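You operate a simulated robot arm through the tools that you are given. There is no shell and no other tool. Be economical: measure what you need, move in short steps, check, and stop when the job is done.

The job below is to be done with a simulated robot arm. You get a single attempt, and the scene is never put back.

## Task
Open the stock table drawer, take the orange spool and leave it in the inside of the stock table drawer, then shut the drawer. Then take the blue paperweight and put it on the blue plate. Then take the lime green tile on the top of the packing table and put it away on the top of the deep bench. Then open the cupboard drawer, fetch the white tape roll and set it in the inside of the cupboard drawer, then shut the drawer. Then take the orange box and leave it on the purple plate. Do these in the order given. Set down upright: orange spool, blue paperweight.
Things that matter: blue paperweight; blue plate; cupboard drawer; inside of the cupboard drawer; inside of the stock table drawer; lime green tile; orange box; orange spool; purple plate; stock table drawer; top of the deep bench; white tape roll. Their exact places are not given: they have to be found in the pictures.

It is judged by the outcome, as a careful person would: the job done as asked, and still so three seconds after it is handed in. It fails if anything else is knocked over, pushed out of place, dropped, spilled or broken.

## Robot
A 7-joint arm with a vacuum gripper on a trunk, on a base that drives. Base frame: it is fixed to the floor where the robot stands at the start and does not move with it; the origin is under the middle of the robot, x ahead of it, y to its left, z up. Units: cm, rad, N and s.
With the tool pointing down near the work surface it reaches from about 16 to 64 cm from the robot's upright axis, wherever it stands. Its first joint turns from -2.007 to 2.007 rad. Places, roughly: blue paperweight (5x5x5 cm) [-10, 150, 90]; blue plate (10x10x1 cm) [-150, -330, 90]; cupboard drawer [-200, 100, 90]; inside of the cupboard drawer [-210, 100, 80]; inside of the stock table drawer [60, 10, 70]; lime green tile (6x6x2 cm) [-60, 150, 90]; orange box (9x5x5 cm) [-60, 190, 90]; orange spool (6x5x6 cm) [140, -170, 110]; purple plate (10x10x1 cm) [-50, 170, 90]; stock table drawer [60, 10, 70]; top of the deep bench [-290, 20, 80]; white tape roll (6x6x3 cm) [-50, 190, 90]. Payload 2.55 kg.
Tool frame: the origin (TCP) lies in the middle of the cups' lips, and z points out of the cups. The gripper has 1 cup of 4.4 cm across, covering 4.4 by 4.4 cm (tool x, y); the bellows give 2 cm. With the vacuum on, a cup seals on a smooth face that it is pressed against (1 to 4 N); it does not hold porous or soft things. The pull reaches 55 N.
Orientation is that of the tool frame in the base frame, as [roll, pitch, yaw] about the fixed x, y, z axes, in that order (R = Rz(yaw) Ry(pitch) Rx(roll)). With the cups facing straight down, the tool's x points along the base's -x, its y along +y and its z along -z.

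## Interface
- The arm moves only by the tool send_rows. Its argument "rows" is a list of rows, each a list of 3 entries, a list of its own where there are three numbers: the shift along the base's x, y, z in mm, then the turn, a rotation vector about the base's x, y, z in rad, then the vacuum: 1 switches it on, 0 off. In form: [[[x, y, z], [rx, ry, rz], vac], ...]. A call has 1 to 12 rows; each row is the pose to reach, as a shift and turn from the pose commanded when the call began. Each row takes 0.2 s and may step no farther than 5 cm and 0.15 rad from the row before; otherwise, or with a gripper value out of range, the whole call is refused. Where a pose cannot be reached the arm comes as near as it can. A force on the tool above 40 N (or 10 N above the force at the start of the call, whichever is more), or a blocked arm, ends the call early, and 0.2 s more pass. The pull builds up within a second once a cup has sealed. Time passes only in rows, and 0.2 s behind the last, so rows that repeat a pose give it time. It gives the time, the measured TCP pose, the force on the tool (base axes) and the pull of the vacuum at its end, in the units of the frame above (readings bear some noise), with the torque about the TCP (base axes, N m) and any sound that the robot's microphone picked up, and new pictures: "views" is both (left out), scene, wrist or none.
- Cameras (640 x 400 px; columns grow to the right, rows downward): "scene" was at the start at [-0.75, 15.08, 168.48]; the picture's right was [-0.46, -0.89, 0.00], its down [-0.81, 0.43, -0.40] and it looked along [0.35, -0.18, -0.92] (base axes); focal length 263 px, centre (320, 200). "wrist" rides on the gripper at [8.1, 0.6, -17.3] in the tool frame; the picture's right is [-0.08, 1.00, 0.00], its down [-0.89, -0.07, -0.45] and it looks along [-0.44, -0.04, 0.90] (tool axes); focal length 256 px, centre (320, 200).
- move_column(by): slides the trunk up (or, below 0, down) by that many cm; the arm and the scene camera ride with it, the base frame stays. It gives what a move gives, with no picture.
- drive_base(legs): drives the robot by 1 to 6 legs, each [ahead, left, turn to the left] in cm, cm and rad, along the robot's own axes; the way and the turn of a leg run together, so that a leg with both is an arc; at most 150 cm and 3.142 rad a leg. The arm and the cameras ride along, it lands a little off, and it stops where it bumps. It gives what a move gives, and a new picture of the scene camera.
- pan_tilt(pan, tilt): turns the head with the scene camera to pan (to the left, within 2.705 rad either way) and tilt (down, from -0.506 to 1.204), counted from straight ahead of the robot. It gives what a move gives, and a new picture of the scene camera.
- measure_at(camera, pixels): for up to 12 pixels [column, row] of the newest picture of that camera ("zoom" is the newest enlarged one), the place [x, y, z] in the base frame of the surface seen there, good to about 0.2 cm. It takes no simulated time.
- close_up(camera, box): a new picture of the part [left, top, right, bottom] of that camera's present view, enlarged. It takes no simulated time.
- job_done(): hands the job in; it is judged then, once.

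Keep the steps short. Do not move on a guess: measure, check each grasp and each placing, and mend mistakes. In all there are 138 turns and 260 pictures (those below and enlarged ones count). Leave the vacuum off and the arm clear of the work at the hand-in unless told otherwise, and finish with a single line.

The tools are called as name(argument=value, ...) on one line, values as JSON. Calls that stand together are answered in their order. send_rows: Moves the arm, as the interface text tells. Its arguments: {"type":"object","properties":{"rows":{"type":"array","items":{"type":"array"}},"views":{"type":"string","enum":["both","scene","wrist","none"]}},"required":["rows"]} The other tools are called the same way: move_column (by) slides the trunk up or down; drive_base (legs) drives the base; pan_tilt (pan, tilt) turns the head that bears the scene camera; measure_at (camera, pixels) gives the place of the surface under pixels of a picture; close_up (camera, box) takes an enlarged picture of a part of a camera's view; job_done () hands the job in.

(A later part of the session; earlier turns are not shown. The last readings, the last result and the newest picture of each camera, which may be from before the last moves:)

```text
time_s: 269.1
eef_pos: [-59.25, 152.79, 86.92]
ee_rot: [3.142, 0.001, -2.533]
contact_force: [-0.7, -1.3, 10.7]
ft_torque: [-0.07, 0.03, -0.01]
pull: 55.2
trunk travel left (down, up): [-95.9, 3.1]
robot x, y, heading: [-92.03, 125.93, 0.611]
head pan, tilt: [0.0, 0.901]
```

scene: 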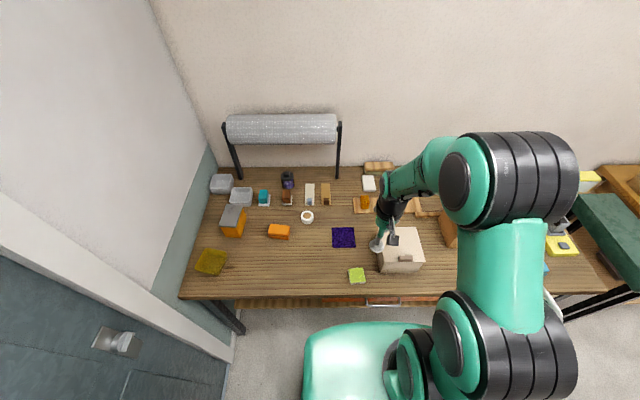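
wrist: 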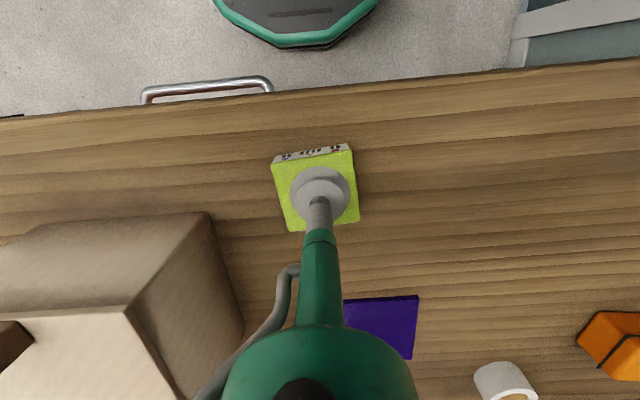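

Sealed. Lift and back out.

send_rows(rows=[[[0, 0, 30], [0, 0, 0], 1], [[0, 0, 75], [0, 0, 0], 1], [[0, 0, 120], [0, 0, 0], 1], [[0, 0, 165], [0, 0, 0], 1], [[0, 0, 210], [0, 0, 0], 1], [[0, 0, 255], [0, 0, 0], 1], [[0, 0, 290], [0, 0, 0], 1]], views="scene")

drive_base(legs=[[-55, -60, 0]])

pan_tilt(pan=2.2, tilt=0.5)

```text
time_s: 270.7
eef_pos: [-59.41, 152.69, 115.94]
ee_rot: [3.141, 0.001, -2.531]
contact_force: [0.0, 0.6, -0.8]
ft_torque: [0.0, -0.01, 0.01]
pull: 54.6
trunk travel left (down, up): [-95.9, 3.1]
robot x, y, heading: [-92.15, 126.08, 0.608]
head pan, tilt: [0.0, 0.901]
```

scene: 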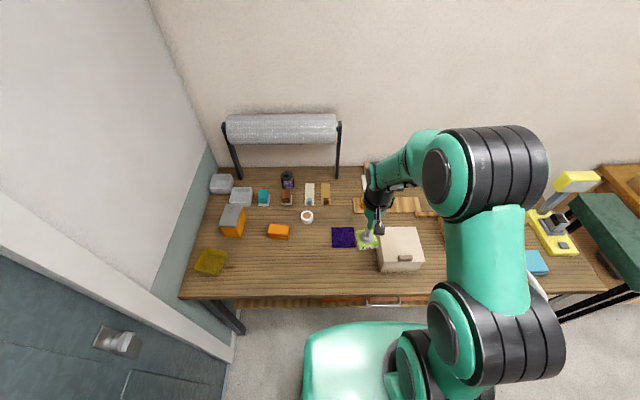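

```text
time_s: 275.1
eef_pos: [-72.14, 72.27, 115.82]
ee_rot: [-3.142, 0.0, -2.532]
contact_force: [0.4, 0.0, -2.2]
ft_torque: [-0.04, 0.02, -0.01]
pull: 54.8
trunk travel left (down, up): [-95.9, 3.1]
robot x, y, heading: [-105.12, 45.23, 0.603]
head pan, tilt: [0.0, 0.901]
```

scene: 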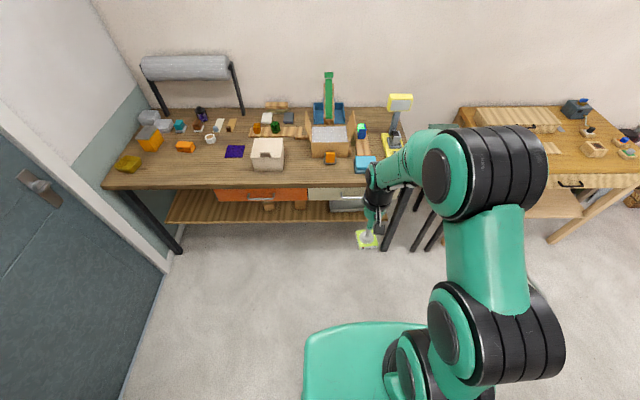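

```text
time_s: 277.1
eef_pos: [-72.19, 72.28, 115.8]
ee_rot: [-3.141, 0.002, -2.532]
contact_force: [0.2, 0.4, -1.2]
ft_torque: [0.03, 0.03, 0.01]
pull: 55.1
trunk travel left (down, up): [-95.9, 3.1]
robot x, y, heading: [-105.29, 45.24, 0.607]
head pan, tilt: [2.201, 0.499]
```

scene: 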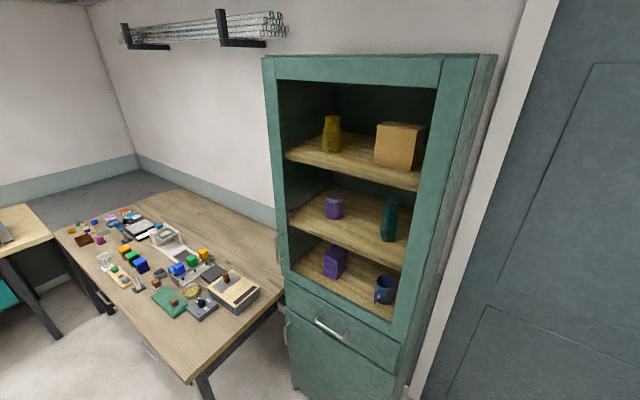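

The deep bench has free space near its near corner. Measure bench and cupboard.

measure_at(camera="scene", pixels=[[187, 380], [110, 305], [278, 280], [180, 345], [140, 310], [200, 350], [240, 320], [60, 240], [330, 330], [345, 335], [312, 322], [400, 350]])

measure_at(camera="scene", pixels=[[290, 300], [405, 345], [330, 350], [295, 370], [455, 200], [220, 240], [200, 215], [185, 310], [205, 310], [225, 300], [255, 300], [270, 380]])

close_up(camera="scene", box=[40, 180, 440, 400])

```text
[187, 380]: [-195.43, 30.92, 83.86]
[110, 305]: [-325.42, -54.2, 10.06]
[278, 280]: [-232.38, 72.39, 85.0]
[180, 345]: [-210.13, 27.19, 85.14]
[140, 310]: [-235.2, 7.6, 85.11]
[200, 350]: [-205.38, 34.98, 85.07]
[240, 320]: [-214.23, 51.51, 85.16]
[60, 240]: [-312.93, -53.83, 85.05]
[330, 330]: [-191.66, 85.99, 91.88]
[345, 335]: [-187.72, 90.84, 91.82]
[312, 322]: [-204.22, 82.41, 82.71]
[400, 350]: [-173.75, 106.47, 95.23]
```

```text
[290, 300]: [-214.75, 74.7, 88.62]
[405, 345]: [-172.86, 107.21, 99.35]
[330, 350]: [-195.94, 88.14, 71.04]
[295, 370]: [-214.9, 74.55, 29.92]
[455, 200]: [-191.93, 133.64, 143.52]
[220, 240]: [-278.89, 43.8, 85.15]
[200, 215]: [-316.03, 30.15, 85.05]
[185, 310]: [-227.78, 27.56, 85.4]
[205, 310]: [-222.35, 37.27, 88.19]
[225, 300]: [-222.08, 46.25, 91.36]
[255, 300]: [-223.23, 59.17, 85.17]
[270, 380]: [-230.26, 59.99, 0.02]
```

```text
1.60 times, centred on (240, 290) of scene
```

zoom: 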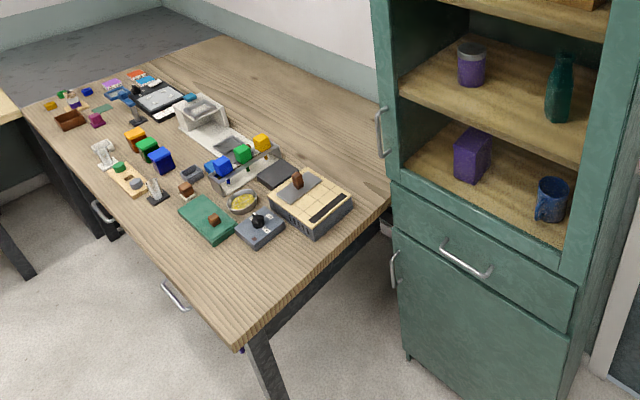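

Free spot chosen: (-206,32.5) near the bench's corner. Turn and approach from its end.

drive_base(legs=[[0, 0, 3.135], [0, -51, 0], [44, 0, 0]])

pan_tilt(pan=0.0, tilt=0.9)

```text
time_s: 289.6
eef_pos: [-202.57, 37.11, 115.85]
ee_rot: [-3.14, 0.0, 0.596]
contact_force: [-0.3, -0.5, -1.5]
ft_torque: [-0.02, 0.02, -0.02]
pull: 55.1
trunk travel left (down, up): [-95.9, 3.1]
robot x, y, heading: [-169.45, 63.54, -2.549]
head pan, tilt: [2.201, 0.499]
```

scene: 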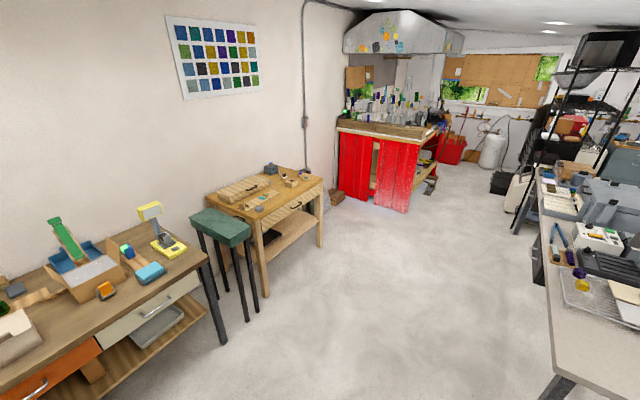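

```text
time_s: 291.7
eef_pos: [-202.59, 37.07, 115.77]
ee_rot: [3.141, 0.001, 0.595]
contact_force: [-0.6, 0.1, -1.0]
ft_torque: [-0.02, 0.0, -0.02]
pull: 55.2
trunk travel left (down, up): [-95.9, 3.1]
robot x, y, heading: [-169.03, 63.34, -2.547]
head pan, tilt: [0.0, 0.901]
```

scene: 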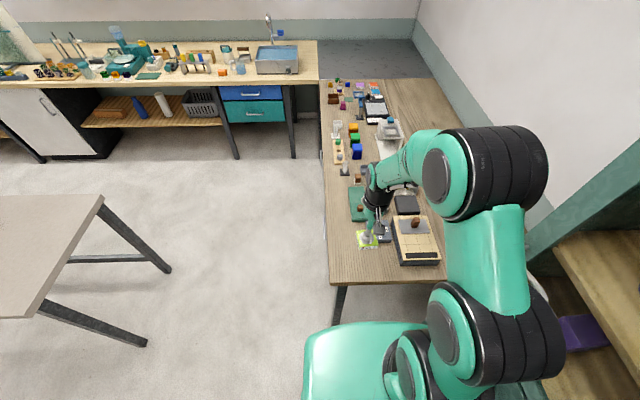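

close_up(camera="scene", box=[320, 180, 450, 290])

measure_at(camera="scene", pixels=[[350, 265], [340, 275], [365, 265], [380, 240], [390, 262], [355, 215], [332, 240], [345, 245]])

```text
3.64 times, centred on (385, 235) of scene
```

zoom: 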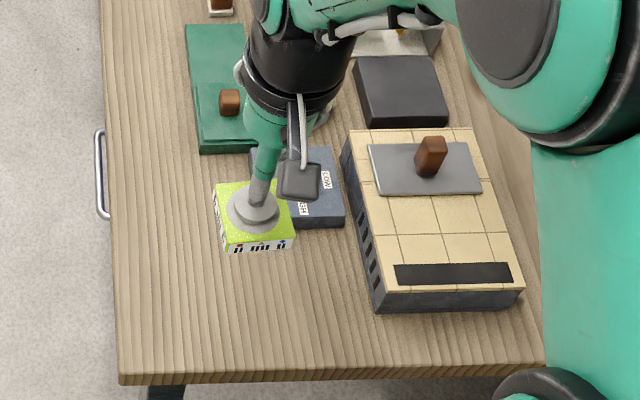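

```text
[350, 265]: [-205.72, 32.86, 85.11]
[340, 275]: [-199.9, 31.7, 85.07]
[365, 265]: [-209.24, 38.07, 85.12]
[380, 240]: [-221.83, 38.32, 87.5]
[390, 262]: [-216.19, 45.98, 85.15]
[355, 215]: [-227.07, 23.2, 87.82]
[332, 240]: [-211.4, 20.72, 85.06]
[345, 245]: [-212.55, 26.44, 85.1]
```

Spot is clear. Move over it and lower.

send_rows(rows=[[[-34, -36, 0], [0, 0, 0], 1], [[-34, -36, -45], [0, 0, 0], 1], [[-34, -36, -90], [0, 0, 0], 1], [[-34, -36, -135], [0, 0, 0], 1], [[-34, -36, -180], [0, 0, 0], 1], [[-34, -36, -225], [0, 0, 0], 1], [[-34, -36, -260], [0, 0, 0], 1], [[-34, -36, -280], [0, 0, 0], 1], [[-34, -36, -286], [0, 0, 0], 1], [[-34, -36, -289], [0, 0, 0], 1], [[-34, -36, -289], [0, 0, 0], 1]], views="wrist")

```text
time_s: 294.1
eef_pos: [-206.26, 33.39, 87.08]
ee_rot: [3.141, 0.002, 0.595]
contact_force: [0.8, 0.6, 6.8]
ft_torque: [0.02, -0.03, -0.05]
pull: 54.8
trunk travel left (down, up): [-95.9, 3.1]
robot x, y, heading: [-169.03, 63.45, -2.549]
head pan, tilt: [0.0, 0.901]
```

wrist: 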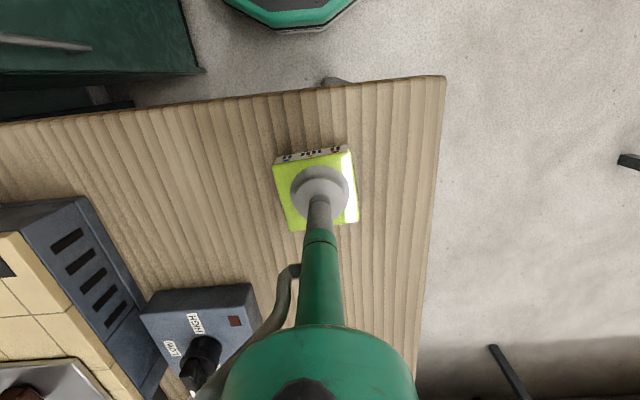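

Tile is on the bench. Release and rise.

send_rows(rows=[[[0, 0, 1], [0, 0, 0], 0], [[0, 0, 1], [0, 0, 0], 0], [[0, 0, 1], [0, 0, 0], 0], [[0, 0, 8], [0, 0, 0], 0], [[0, 0, 40], [0, 0, 0], 0], [[0, 0, 85], [0, 0, 0], 0], [[0, 0, 130], [0, 0, 0], 0], [[0, 0, 175], [0, 0, 0], 0], [[0, 0, 220], [0, 0, 0], 0], [[0, 0, 260], [0, 0, 0], 0]])

```text
time_s: 296.3
eef_pos: [-205.78, 33.23, 113.09]
ee_rot: [-3.14, -0.002, 0.595]
contact_force: [-0.2, 0.1, -0.1]
ft_torque: [-0.01, 0.01, -0.01]
pull: 0.0
trunk travel left (down, up): [-95.9, 3.1]
robot x, y, heading: [-169.12, 63.66, -2.553]
head pan, tilt: [0.0, 0.901]
```

scene: 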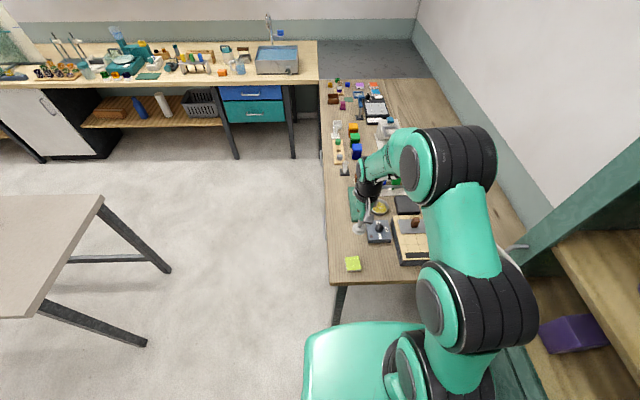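
wrist: 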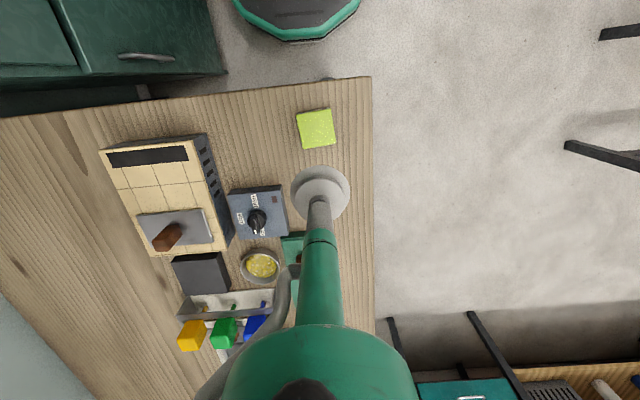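

Tile in place. Now move off and face the cupboard.

drive_base(legs=[[-8, 58, 0], [0, 0, -1.545]])

pan_tilt(pan=0.1, tilt=0.75)

```text
time_s: 303.5
eef_pos: [-160.62, 54.98, 113.0]
ee_rot: [3.141, 0.0, -0.961]
contact_force: [0.4, 0.8, -0.2]
ft_torque: [-0.01, 0.03, -0.01]
pull: 0.0
trunk travel left (down, up): [-95.9, 3.1]
robot x, y, heading: [-129.23, 19.06, 2.175]
head pan, tilt: [0.0, 0.901]
```

scene: 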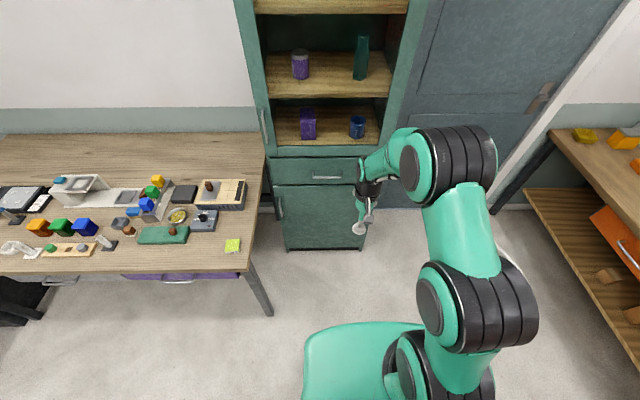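

```text
time_s: 304.2
eef_pos: [-160.54, 55.02, 113.06]
ee_rot: [-3.141, -0.002, -0.961]
contact_force: [-0.9, 0.0, -0.6]
ft_torque: [0.0, 0.03, -0.01]
pull: 0.0
trunk travel left (down, up): [-95.9, 3.1]
robot x, y, heading: [-129.47, 19.03, 2.178]
head pan, tilt: [0.099, 0.75]
```

scene: 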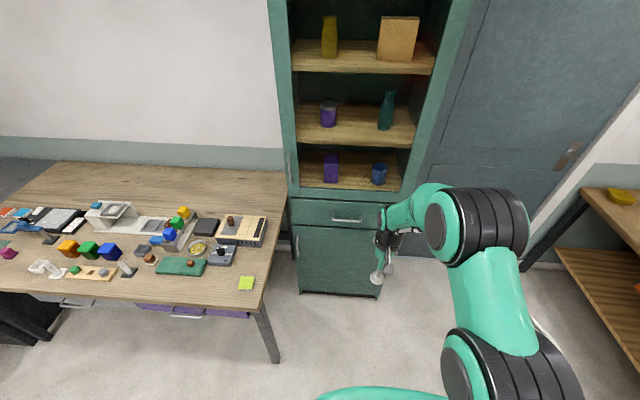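

close_up(camera="scene", box=[280, 170, 420, 300])

measure_at(camera="scene", pixels=[[300, 212], [300, 202], [300, 224], [320, 212], [320, 204], [320, 222], [333, 220], [360, 220], [347, 220], [375, 214], [346, 206], [370, 222]])

```text
3.08 times, centred on (350, 235) of scene
```

zoom: 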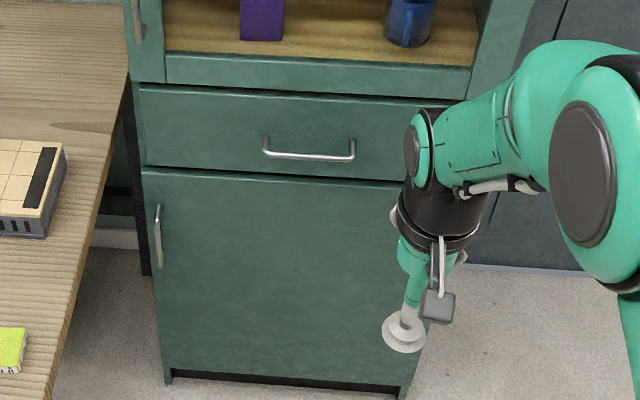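

```text
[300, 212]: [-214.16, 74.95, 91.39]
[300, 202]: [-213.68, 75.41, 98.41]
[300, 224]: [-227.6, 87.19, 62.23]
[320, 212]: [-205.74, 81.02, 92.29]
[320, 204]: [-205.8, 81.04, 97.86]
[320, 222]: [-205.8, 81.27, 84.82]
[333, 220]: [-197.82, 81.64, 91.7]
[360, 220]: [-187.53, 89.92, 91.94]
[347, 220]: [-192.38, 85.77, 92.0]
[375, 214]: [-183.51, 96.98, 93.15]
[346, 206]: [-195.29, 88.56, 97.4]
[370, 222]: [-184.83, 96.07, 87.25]
```

Drawer face is at z≈83–100, handle centre u≈-107. I'll turn the tool horizontal toward it, to grip right of the handle.

send_rows(rows=[[[1, 20, 22], [0.1161, 0.0831, 0], 0], [[3, 40, 44], [0.2322, 0.1662, 0], 0], [[4, 61, 67], [0.3483, 0.2493, 0], 0], [[6, 81, 89], [0.4644, 0.3324, 0], 0], [[7, 101, 111], [0.5805, 0.4155, 0], 0], [[9, 121, 133], [0.6966, 0.4986, 0], 0], [[10, 141, 155], [0.8127, 0.5817, 0], 0], [[12, 161, 178], [0.9288, 0.6648, 0], 0], [[13, 182, 200], [1.0449, 0.7479, 0], 0], [[15, 202, 222], [1.161, 0.831, 0], 0], [[16, 222, 244], [1.2771, 0.9141, 0], 0], [[16, 222, 244], [1.2771, 0.9141, 0], 0]], views="none")

move_column(by=-40)

```text
time_s: 306.8
eef_pos: [-158.88, 77.24, 137.44]
ee_rot: [1.433, 1.559, -2.658]
contact_force: [-0.6, -0.8, 0.1]
ft_torque: [-0.02, -0.02, 0.03]
pull: 0.1
out of reach, approached as far as the arm can: row 5, 6, 7
trunk travel left (down, up): [-95.9, 3.1]
robot x, y, heading: [-129.78, 18.52, 2.176]
head pan, tilt: [0.099, 0.75]
```

```text
time_s: 310.6
eef_pos: [-158.92, 77.19, 97.37]
ee_rot: [1.627, 1.558, -2.462]
contact_force: [-1.1, 0.5, -0.1]
ft_torque: [0.04, -0.02, -0.02]
pull: 0.0
trunk travel left (down, up): [-55.9, 43.1]
robot x, y, heading: [-129.61, 18.99, 2.175]
head pan, tilt: [0.099, 0.75]
```

move_column(by=-5.9)

drive_base(legs=[[25, 8.5, 0.015]])

close_up(camera="scene", box=[240, 100, 440, 300])

```text
time_s: 311.6
eef_pos: [-158.87, 77.34, 91.42]
ee_rot: [1.619, 1.559, -2.473]
contact_force: [0.9, -0.1, 0.7]
ft_torque: [-0.02, -0.02, 0.02]
pull: 0.1
trunk travel left (down, up): [-50.0, 49.0]
robot x, y, heading: [-129.43, 18.77, 2.178]
head pan, tilt: [0.099, 0.75]
```

```text
time_s: 313.5
eef_pos: [-181.16, 92.14, 91.47]
ee_rot: [1.673, 1.558, -2.4]
contact_force: [-0.2, 0.9, 0.5]
ft_torque: [-0.05, 0.01, 0.0]
pull: 0.1
trunk travel left (down, up): [-50.0, 49.0]
robot x, y, heading: [-150.7, 34.28, 2.193]
head pan, tilt: [0.099, 0.75]
```

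scene: 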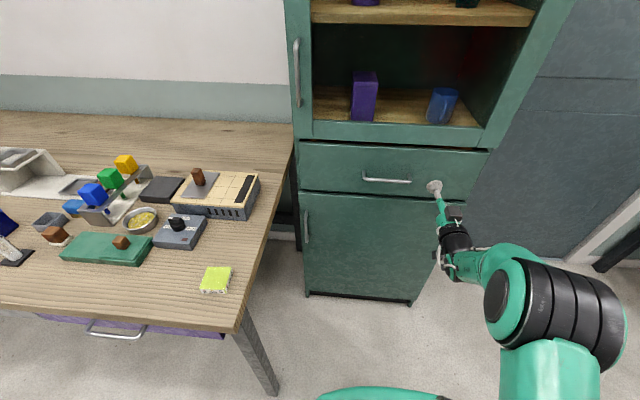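

```text
2.00 times, centred on (340, 200) of scene
```

zoom: 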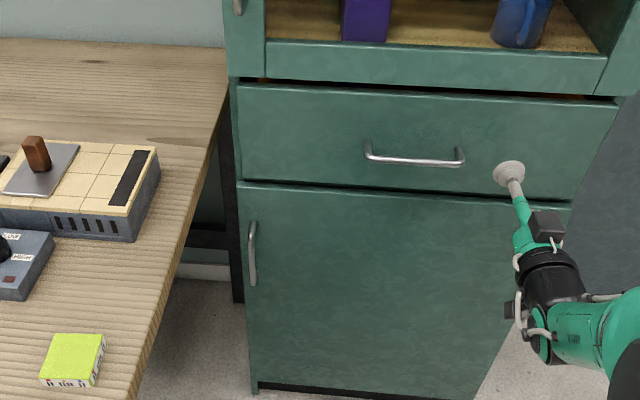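

5.4 cm gap. Vacuum on, approach.

send_rows(rows=[[[-15, 20, 0], [0, 0, 0], 1], [[-26, 36, 0], [0, 0, 0], 1], [[-31, 43, 0], [0, 0, 0], 1], [[-34, 47, 0], [0, 0, 0], 1], [[-34, 47, 0], [0, 0, 0], 1], [[-34, 47, 0], [0, 0, 0], 1], [[-34, 47, 0], [0, 0, 0], 1]], views="none")

```text
time_s: 315.1
eef_pos: [-184.32, 96.62, 91.62]
ee_rot: [1.529, 1.559, -2.545]
contact_force: [6.2, -7.9, 1.5]
ft_torque: [0.13, -0.22, -0.51]
pull: 55.2
trunk travel left (down, up): [-50.0, 49.0]
robot x, y, heading: [-150.54, 34.19, 2.193]
head pan, tilt: [0.099, 0.75]
```

Sealed. Pull the drawer open.

drive_base(legs=[[-12, 0, 0]])

drive_base(legs=[[-9, 0, 0]])

```text
time_s: 316.3
eef_pos: [-177.37, 86.94, 91.56]
ee_rot: [1.51, 1.558, -2.564]
contact_force: [-0.4, -1.9, 2.7]
ft_torque: [-0.16, 0.13, -0.35]
pull: 54.6
trunk travel left (down, up): [-50.0, 49.0]
robot x, y, heading: [-143.62, 24.66, 2.194]
head pan, tilt: [0.099, 0.75]
```

scene: 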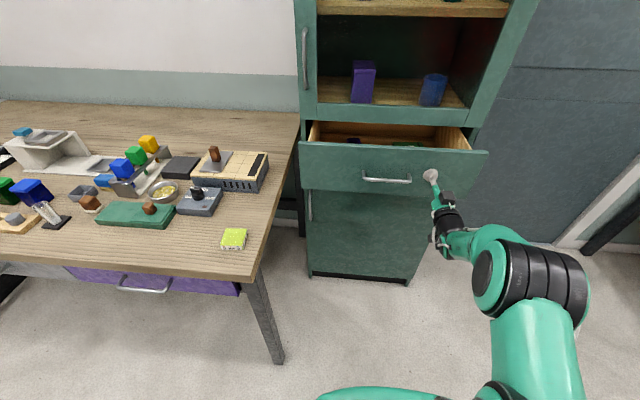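

```text
time_s: 317.4
eef_pos: [-172.2, 79.65, 91.53]
ee_rot: [1.508, 1.559, -2.563]
contact_force: [-0.4, -1.8, 2.3]
ft_torque: [-0.02, 0.02, -0.21]
pull: 54.7
trunk travel left (down, up): [-50.0, 49.0]
robot x, y, heading: [-138.64, 17.11, 2.195]
head pan, tilt: [0.099, 0.75]
```

scene: 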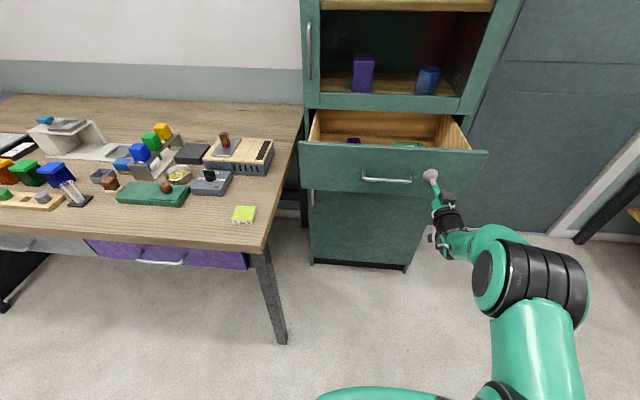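

Opened ~21 cm. Release, back off, and inspect inside.

send_rows(rows=[[[0, 0, 0], [0, 0, 0], 0], [[0, 0, 0], [0, 0, 0], 0], [[0, 0, 0], [0, 0, 0], 0], [[6, -8, 0], [0, 0, 0], 0], [[16, -22, 0], [0, 0, 0], 0], [[22, -31, 0], [0, 0, 0], 0]], views="none")

drive_base(legs=[[-15, 0, 0]])

move_column(by=40)

pan_tilt(pan=0.05, tilt=0.9)

close_up(camera="scene", box=[270, 60, 470, 220])

```text
time_s: 318.8
eef_pos: [-170.03, 76.59, 91.48]
ee_rot: [1.533, 1.559, -2.542]
contact_force: [-0.2, 0.1, -0.5]
ft_torque: [0.01, 0.02, -0.04]
pull: 0.1
trunk travel left (down, up): [-50.0, 49.0]
robot x, y, heading: [-138.56, 17.29, 2.19]
head pan, tilt: [0.099, 0.75]
```

```text
time_s: 320.2
eef_pos: [-161.51, 64.66, 91.43]
ee_rot: [1.544, 1.557, -2.529]
contact_force: [0.8, -1.0, 0.3]
ft_torque: [0.04, 0.0, -0.01]
pull: 0.1
trunk travel left (down, up): [-50.0, 49.0]
robot x, y, heading: [-130.18, 5.27, 2.19]
head pan, tilt: [0.099, 0.75]
```

scene: 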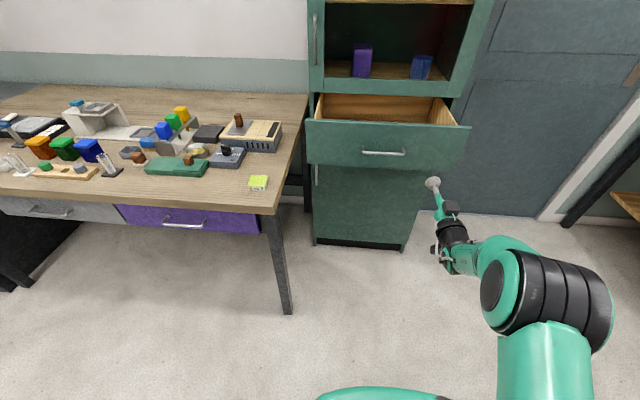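

```text
time_s: 324.0
eef_pos: [-161.44, 64.46, 131.52]
ee_rot: [1.6, 1.559, -2.474]
contact_force: [-0.7, -0.2, 0.6]
ft_torque: [-0.02, -0.01, -0.02]
pull: 0.1
trunk travel left (down, up): [-90.0, 9.0]
robot x, y, heading: [-129.61, 5.21, 2.195]
head pan, tilt: [0.099, 0.75]
```

```text
time_s: 324.7
eef_pos: [-161.45, 64.61, 131.44]
ee_rot: [1.594, 1.559, -2.479]
contact_force: [0.3, -0.6, 0.2]
ft_torque: [0.0, -0.02, 0.05]
pull: 0.1
trunk travel left (down, up): [-90.0, 9.0]
robot x, y, heading: [-130.07, 5.37, 2.189]
head pan, tilt: [0.051, 0.901]
```

scene: 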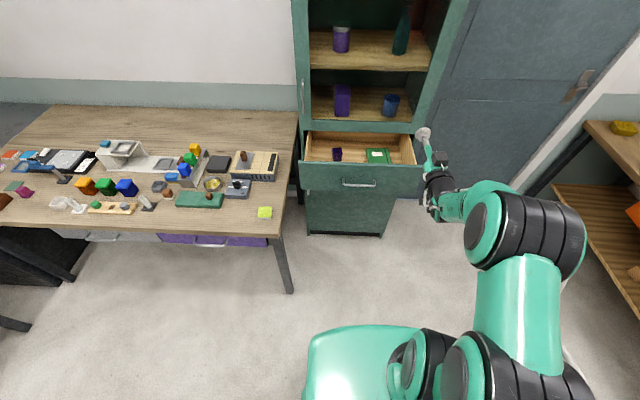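

```text
2.50 times, centred on (370, 140) of scene
```

zoom: 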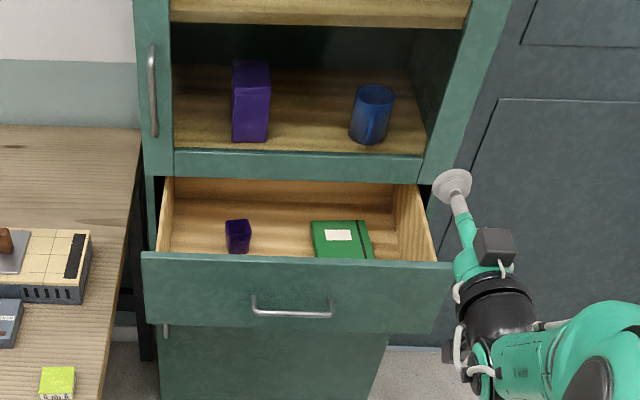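

measure_at(camera="zoom", pixels=[[275, 225], [238, 232], [345, 235], [315, 250], [275, 245], [370, 250], [180, 235], [405, 225], [300, 258], [275, 205], [275, 190]])

```text
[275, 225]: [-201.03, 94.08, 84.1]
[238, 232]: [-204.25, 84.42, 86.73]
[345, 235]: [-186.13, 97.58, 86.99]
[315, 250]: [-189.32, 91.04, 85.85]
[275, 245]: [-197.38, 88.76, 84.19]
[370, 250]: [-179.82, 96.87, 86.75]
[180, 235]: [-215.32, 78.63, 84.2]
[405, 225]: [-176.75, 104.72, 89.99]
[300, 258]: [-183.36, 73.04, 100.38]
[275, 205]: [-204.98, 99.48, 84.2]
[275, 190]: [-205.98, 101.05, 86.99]
```

Drawer's open part needs a top view later. Fold the tool down again and go fetch the tape roll.

send_rows(rows=[[[-1, -20, -18], [-0.1161, -0.0831, 0], 0], [[-3, -40, -36], [-0.2322, -0.1662, 0], 0], [[-4, -61, -54], [-0.3483, -0.2493, 0], 0], [[-6, -81, -72], [-0.4644, -0.3324, 0], 0], [[-7, -101, -90], [-0.5805, -0.4155, 0], 0], [[-9, -121, -108], [-0.6966, -0.4986, 0], 0], [[-10, -141, -126], [-0.8127, -0.5817, 0], 0], [[-12, -161, -144], [-0.9288, -0.6648, 0], 0], [[-13, -182, -162], [-1.0449, -0.7479, 0], 0], [[-15, -202, -180], [-1.161, -0.831, 0], 0], [[-16, -222, -190], [-1.2675, -0.9073, 0], 0]], views="none")

move_column(by=8)

drive_base(legs=[[0, -30, 0], [0, 0, -1.57]])

```text
time_s: 327.1
eef_pos: [-163.29, 42.42, 112.53]
ee_rot: [3.127, 0.01, -0.963]
contact_force: [-0.3, -0.2, -0.1]
ft_torque: [0.0, -0.01, -0.03]
pull: 0.1
out of reach, approached as far as the arm can: row 7, 8
trunk travel left (down, up): [-90.0, 9.0]
robot x, y, heading: [-130.18, 5.3, 2.191]
head pan, tilt: [0.051, 0.901]
```

```text
time_s: 328.3
eef_pos: [-163.12, 42.41, 120.51]
ee_rot: [3.123, 0.011, -0.962]
contact_force: [0.9, 0.6, 0.8]
ft_torque: [0.0, -0.02, 0.01]
pull: 0.1
trunk travel left (down, up): [-98.0, 1.0]
robot x, y, heading: [-129.91, 5.31, 2.195]
head pan, tilt: [0.051, 0.901]
```

```text
time_s: 334.2
eef_pos: [-68.71, 56.32, 120.57]
ee_rot: [3.122, 0.012, -2.522]
contact_force: [1.3, -0.1, -1.0]
ft_torque: [0.02, 0.02, 0.0]
pull: 0.1
trunk travel left (down, up): [-98.0, 1.0]
robot x, y, heading: [-105.58, 22.81, 0.635]
head pan, tilt: [0.051, 0.901]
```

scene: 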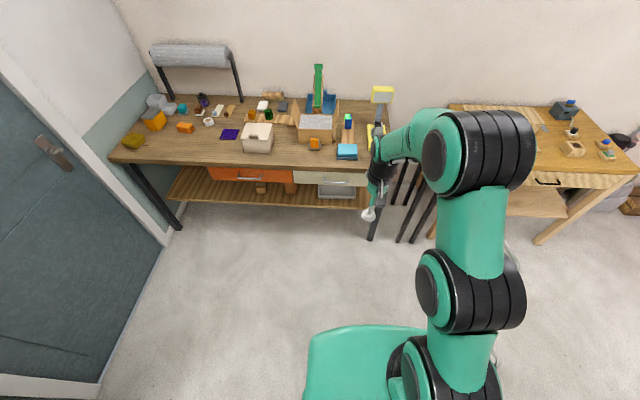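

drive_base(legs=[[40, 0, -0.014], [0, 92, 0], [44, 0, 0]])

pan_tilt(pan=0.0, tilt=0.95)

send_rows(rows=[[[0, 0, 0], [0, 0, 0], 0]], views="wrist")

```text
time_s: 343.4
eef_pos: [-52.89, 179.26, 120.46]
ee_rot: [3.122, 0.013, -2.546]
contact_force: [-0.5, -0.7, -0.5]
ft_torque: [-0.02, 0.03, 0.0]
pull: 0.0
trunk travel left (down, up): [-98.0, 1.0]
robot x, y, heading: [-90.34, 146.61, 0.606]
head pan, tilt: [0.051, 0.901]
```

scene: 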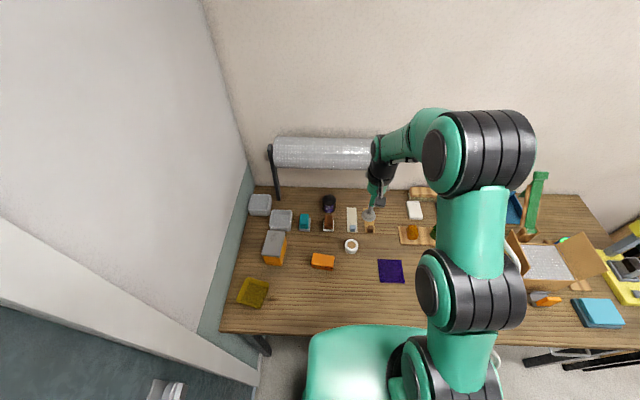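

```text
time_s: 344.0
eef_pos: [-52.86, 179.25, 120.46]
ee_rot: [3.122, 0.011, -2.545]
contact_force: [-0.4, -0.1, -0.1]
ft_torque: [-0.02, -0.03, 0.02]
pull: 0.1
trunk travel left (down, up): [-98.0, 1.0]
robot x, y, heading: [-90.91, 146.52, 0.606]
head pan, tilt: [0.0, 0.949]
```

scene: 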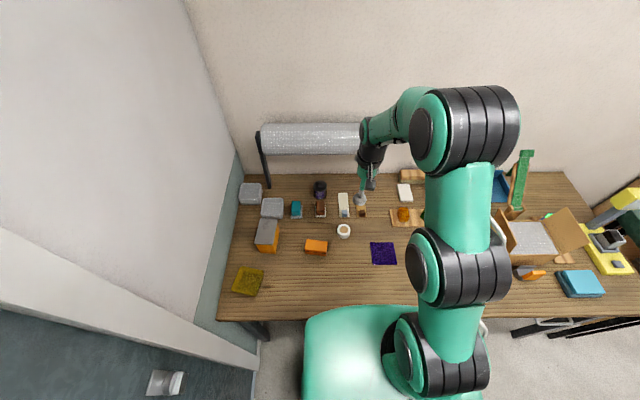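

```text
time_s: 344.4
eef_pos: [-52.83, 179.29, 120.5]
ee_rot: [3.122, 0.012, -2.546]
contact_force: [1.5, -0.2, -0.5]
ft_torque: [0.0, -0.01, -0.01]
pull: 0.1
trunk travel left (down, up): [-98.0, 1.0]
robot x, y, heading: [-90.4, 146.82, 0.608]
head pan, tilt: [0.0, 0.949]
```

wrist: 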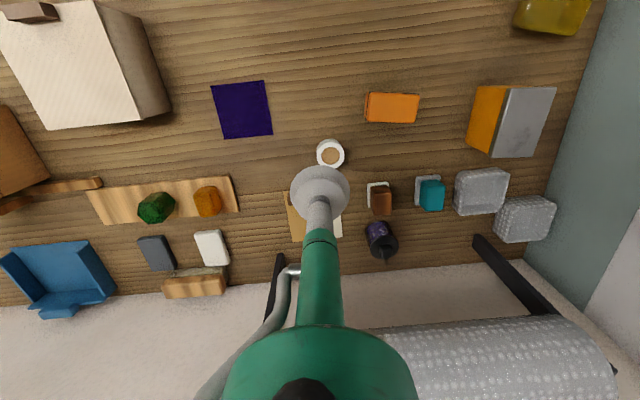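

Look closely at the tape roll (330,153).

close_up(camera="wrist", box=[305, 125, 365, 175])

measure_at(camera="wrist", pixels=[[330, 154], [318, 151], [342, 157], [330, 142], [330, 164], [393, 107], [373, 105], [413, 109], [242, 109], [418, 97]])

```text
8.00 times, centred on (335, 150) of wrist
```

zoom: 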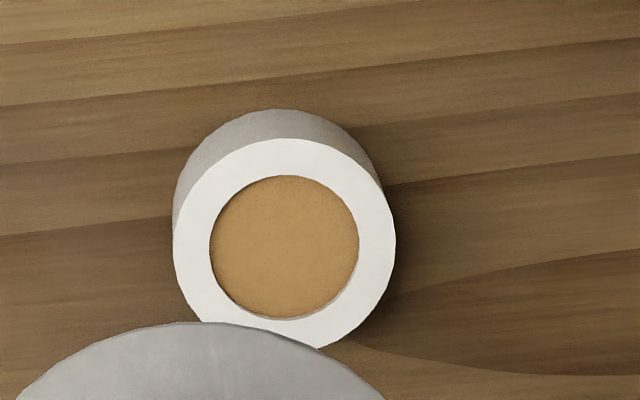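

```text
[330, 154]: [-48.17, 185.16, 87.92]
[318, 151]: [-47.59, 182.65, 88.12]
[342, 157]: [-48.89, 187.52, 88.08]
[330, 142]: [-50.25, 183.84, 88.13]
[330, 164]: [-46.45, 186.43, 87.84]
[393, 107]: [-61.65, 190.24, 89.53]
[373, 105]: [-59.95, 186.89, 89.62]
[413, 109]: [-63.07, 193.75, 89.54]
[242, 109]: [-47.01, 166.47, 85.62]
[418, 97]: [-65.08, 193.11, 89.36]
```

measure_at(camera="zoom", pixels=[[284, 244], [180, 244], [389, 244], [284, 145], [284, 335], [210, 175], [360, 175], [355, 320], [215, 315]])

```text
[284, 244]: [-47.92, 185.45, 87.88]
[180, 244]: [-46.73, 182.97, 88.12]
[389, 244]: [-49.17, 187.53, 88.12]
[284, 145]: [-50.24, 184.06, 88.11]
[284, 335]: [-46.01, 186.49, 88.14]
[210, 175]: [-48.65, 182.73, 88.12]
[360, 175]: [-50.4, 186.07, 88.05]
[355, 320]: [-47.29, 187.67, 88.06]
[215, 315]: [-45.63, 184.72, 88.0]
```

Roll's centre core is nearly flush (2 mm); rim centre at (-48.0,185.3), z 88.1. Go precisely above.

send_rows(rows=[[[12, 15, -30], [-0.023, 0, 0], 0], [[24, 30, -65], [-0.023, 0, 0], 0], [[36, 45, -100], [-0.023, 0, 0], 0], [[48.5, 60, -135], [-0.023, 0, 0], 0], [[48.5, 60, -170], [-0.023, 0, 0], 0], [[48.5, 60, -205], [-0.023, 0, 0], 0], [[48.5, 60, -240], [-0.023, 0, 0], 0], [[48.5, 60, -270], [-0.023, 0, 0], 0], [[48.5, 60, -290], [-0.023, 0, 0], 0], [[48.5, 60, -290], [-0.023, 0, 0], 0]], views="wrist")

```text
time_s: 346.6
eef_pos: [-48.21, 185.09, 91.35]
ee_rot: [-3.141, -0.001, -2.547]
contact_force: [0.4, 0.1, 0.1]
ft_torque: [0.0, 0.0, 0.02]
pull: 0.1
trunk travel left (down, up): [-98.0, 1.0]
robot x, y, heading: [-90.63, 146.53, 0.609]
head pan, tilt: [0.0, 0.949]
```

wrist: 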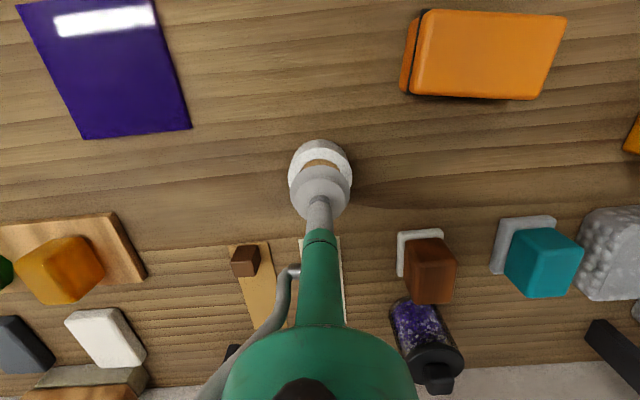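

send_rows(rows=[[[2, 2, -20], [0, 0, 0], 1], [[2, 2, -30], [0, 0, 0], 1], [[2, 2, -35], [0, 0, 0], 1], [[2, 2, -37], [0, 0, 0], 1], [[2, 2, -37], [0, 0, 0], 1], [[2, 2, -37], [0, 0, 0], 1]], views="wrist")

```text
time_s: 348.0
eef_pos: [-47.8, 185.47, 87.88]
ee_rot: [3.141, 0.003, -2.547]
contact_force: [0.4, -1.6, 9.8]
ft_torque: [-0.07, 0.11, 0.01]
pull: 55.1
trunk travel left (down, up): [-98.0, 1.0]
robot x, y, heading: [-90.41, 146.91, 0.609]
head pan, tilt: [0.0, 0.949]
```

wrist: 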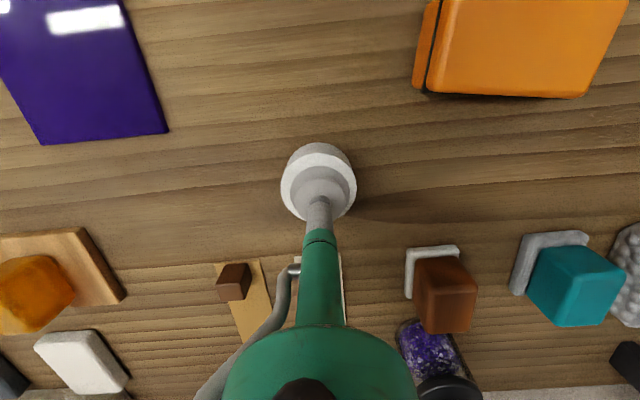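

Sealed. Lift and retract.

send_rows(rows=[[[0, 0, 30], [0, 0, 0], 1], [[0, 0, 70], [0, 0, 0], 1], [[0, 0, 115], [0, 0, 0], 1], [[0, 0, 160], [0, 0, 0], 1], [[-15, -10, 200], [0, 0, 0], 1], [[-35, -25, 240], [0, 0, 0], 1], [[-55, -40, 275], [0, 0, 0], 1], [[-75, -54, 310], [0, 0, 0], 1]], views="wrist")

drive_base(legs=[[-44, 0, 0], [0, -85, 0], [-30, 0, 0]])

```text
time_s: 349.8
eef_pos: [-55.59, 179.88, 118.94]
ee_rot: [-3.14, -0.001, -2.545]
contact_force: [0.1, 0.7, -1.1]
ft_torque: [0.06, -0.03, -0.02]
pull: 55.4
trunk travel left (down, up): [-98.0, 1.0]
robot x, y, heading: [-90.86, 146.33, 0.611]
head pan, tilt: [0.0, 0.949]
```

wrist: 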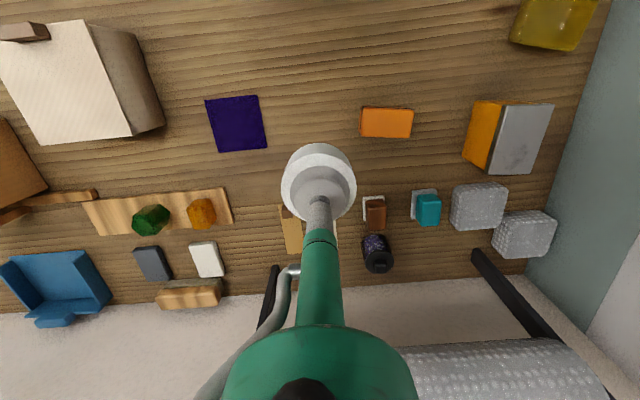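

```text
time_s: 358.3
eef_pos: [-66.56, 67.1, 118.83]
ee_rot: [3.141, 0.0, -2.549]
contact_force: [0.4, -1.1, -0.4]
ft_torque: [-0.02, -0.01, 0.02]
pull: 55.0
trunk travel left (down, up): [-98.0, 1.0]
robot x, y, heading: [-101.72, 33.68, 0.605]
head pan, tilt: [0.0, 0.949]
```

scene: 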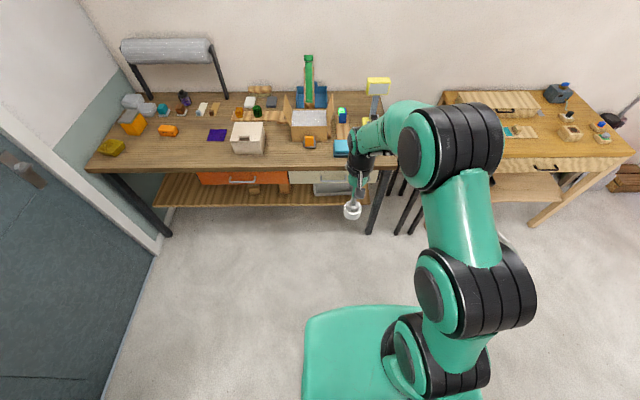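

Turn to face the cupboard and bring the roll above the drawer's front part.

drive_base(legs=[[0, 0, 1.585], [0, 36.5, 0], [30, 0, 0]])

send_rows(rows=[[[0, 0, 0], [0, 0, 0], 1]], views="wrist")

```text
time_s: 366.0
eef_pos: [-181.27, 73.55, 118.87]
ee_rot: [3.141, -0.001, -0.984]
contact_force: [-0.4, -0.1, 0.6]
ft_torque: [0.03, -0.02, 0.03]
pull: 54.9
trunk travel left (down, up): [-98.0, 1.0]
robot x, y, heading: [-147.79, 38.1, 2.167]
head pan, tilt: [0.0, 0.949]
```

scene: 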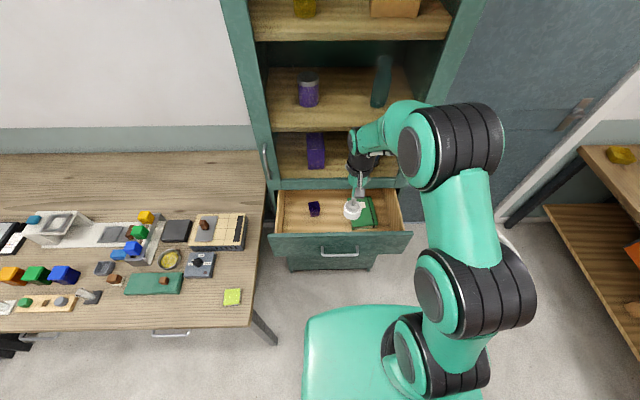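

```text
time_s: 366.4
eef_pos: [-181.4, 73.39, 118.71]
ee_rot: [3.14, 0.001, -0.984]
contact_force: [0.1, 0.3, -0.4]
ft_torque: [-0.01, 0.01, -0.01]
pull: 54.7
trunk travel left (down, up): [-98.0, 1.0]
robot x, y, heading: [-148.35, 37.88, 2.168]
head pan, tilt: [0.0, 0.949]
```

wrist: 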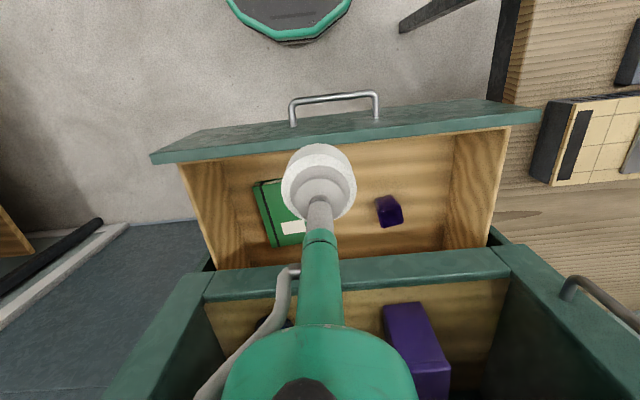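

Free floor is around (400,165) of the wrist view. Measure.

measure_at(camera="wrist", pixels=[[400, 165], [370, 165], [430, 160], [365, 200], [388, 208], [430, 200], [280, 180], [380, 150], [440, 190], [300, 230], [400, 275]])

```text
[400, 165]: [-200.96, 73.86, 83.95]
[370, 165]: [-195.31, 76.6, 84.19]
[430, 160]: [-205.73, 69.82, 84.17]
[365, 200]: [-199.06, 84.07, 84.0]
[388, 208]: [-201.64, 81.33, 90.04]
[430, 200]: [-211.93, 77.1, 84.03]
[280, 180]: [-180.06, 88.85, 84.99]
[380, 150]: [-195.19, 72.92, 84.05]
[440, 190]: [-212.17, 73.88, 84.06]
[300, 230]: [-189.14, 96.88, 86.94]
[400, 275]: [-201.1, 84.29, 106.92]
```

Free spot: (-188.8,78.2). Shift there and yaw the tool so the camera clears the drawer front.

send_rows(rows=[[[-10, 6, 0], [0, 0, 0.14], 1], [[-20, 13, 0], [0, 0, 0.28], 1], [[-30, 19, 0], [0, 0, 0.42], 1], [[-40, 25, 0], [0, 0, 0.56], 1], [[-50, 32, 0], [0, 0, 0.7], 1], [[-60, 38, 0], [0, 0, 0.84], 1], [[-70, 44, 0], [0, 0, 0.98], 1], [[-74, 47, 0], [0, 0, 1.12], 1], [[-74, 47, 0], [0, 0, 1.2], 1]])

```text
time_s: 368.4
eef_pos: [-188.8, 78.25, 118.77]
ee_rot: [3.141, -0.002, 0.218]
contact_force: [0.1, -0.8, -1.0]
ft_torque: [0.0, -0.01, -0.04]
pull: 55.1
trunk travel left (down, up): [-98.0, 1.0]
robot x, y, heading: [-147.95, 38.07, 2.171]
head pan, tilt: [0.0, 0.949]
```

scene: 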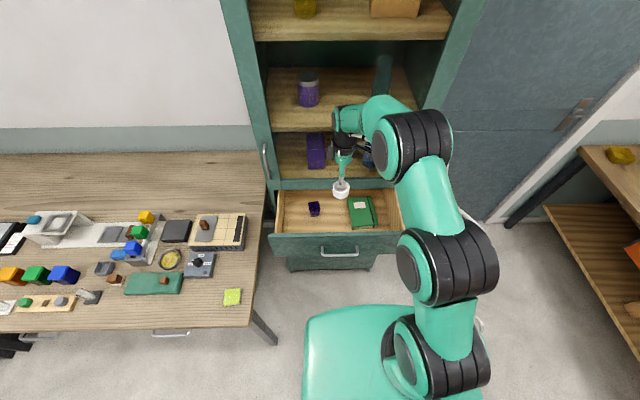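
wrist: 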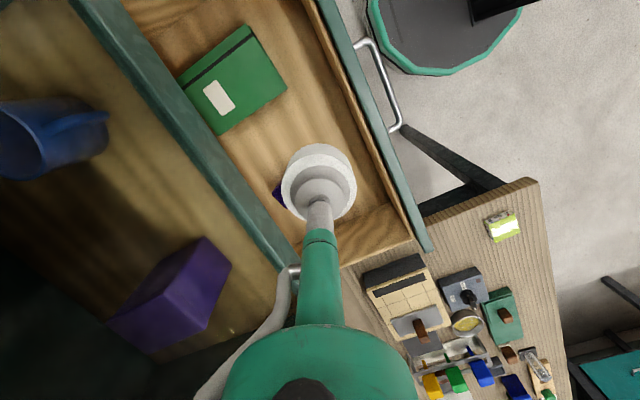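

Clear of cube and book. Descend.

send_rows(rows=[[[0, 0, -30], [0, 0, 0], 1], [[0, 0, -65], [0, 0, 0], 1], [[0, 0, -100], [0, 0, 0], 1], [[0, 0, -135], [0, 0, 0], 1], [[0, 0, -170], [0, 0, 0], 1], [[0, 0, -200], [0, 0, 0], 1], [[0, 0, -230], [0, 0, 0], 1], [[0, 0, -260], [0, 0, 0], 1], [[0, 0, -260], [0, 0, 0], 1]])

```text
time_s: 370.4
eef_pos: [-188.71, 78.32, 92.84]
ee_rot: [-3.139, 0.001, 0.217]
contact_force: [0.2, -0.2, 0.0]
ft_torque: [0.0, 0.02, 0.0]
pull: 55.1
trunk travel left (down, up): [-98.0, 1.0]
robot x, y, heading: [-148.55, 38.32, 2.171]
head pan, tilt: [0.0, 0.949]
```

scene: 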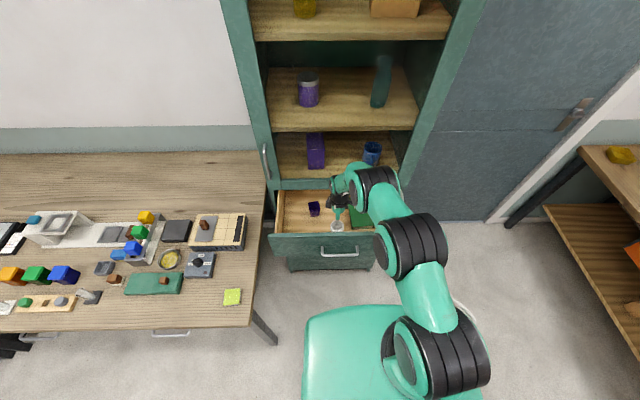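
wrist: 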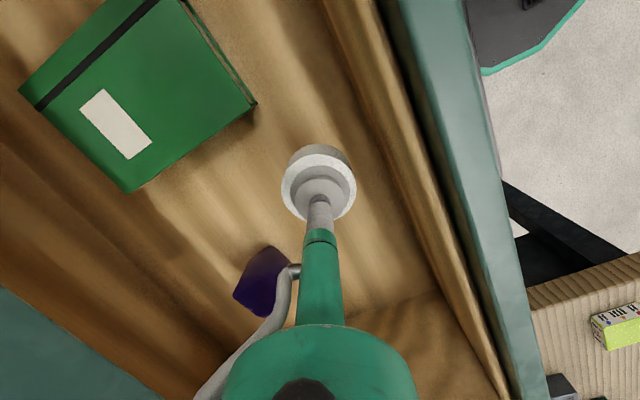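

send_rows(rows=[[[0, 0, -25], [0, 0, 0], 1], [[0, 0, -45], [0, 0, 0], 1], [[0, 0, -55], [0, 0, 0], 1], [[0, 0, -59], [0, 0, 0], 1], [[0, 0, -61], [0, 0, 0], 1], [[0, 0, -61], [0, 0, 0], 1]], views="none")

```text
time_s: 371.8
eef_pos: [-188.8, 78.26, 86.92]
ee_rot: [-3.136, 0.001, 0.215]
contact_force: [1.3, 0.7, 14.1]
ft_torque: [-0.09, -0.12, 0.0]
pull: 55.3
trunk travel left (down, up): [-98.0, 1.0]
robot x, y, heading: [-148.14, 38.02, 2.171]
head pan, tilt: [0.0, 0.949]
```

Down on the drawer floor. Release and rise.

send_rows(rows=[[[0, 0, 2], [0, 0, 0], 0], [[0, 0, 2], [0, 0, 0], 0], [[0, 0, 2], [0, 0, 0], 0], [[0, 0, 8], [0, 0, 0], 0], [[0, 0, 40], [0, 0, 0], 0], [[0, 0, 85], [0, 0, 0], 0], [[0, 0, 130], [0, 0, 0], 0], [[0, 0, 175], [0, 0, 0], 0], [[0, 0, 220], [0, 0, 0], 0], [[6, -9, 260], [0, 0, 0], 0], [[12, -17, 300], [0, 0, 0], 0]])

```text
time_s: 374.2
eef_pos: [-187.46, 76.74, 116.58]
ee_rot: [-3.139, -0.001, 0.217]
contact_force: [0.0, -0.7, 0.4]
ft_torque: [-0.01, 0.02, -0.03]
pull: 0.0
trunk travel left (down, up): [-98.0, 1.0]
robot x, y, heading: [-148.28, 38.07, 2.175]
head pan, tilt: [0.0, 0.949]
```

scene: 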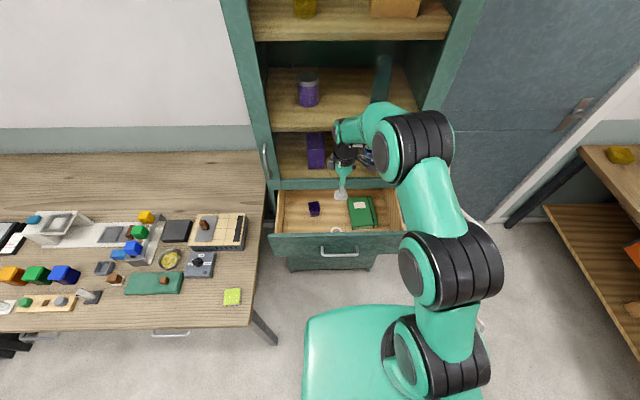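
wrist: 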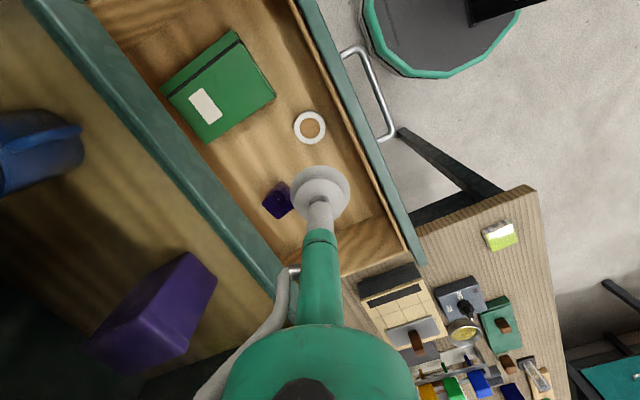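

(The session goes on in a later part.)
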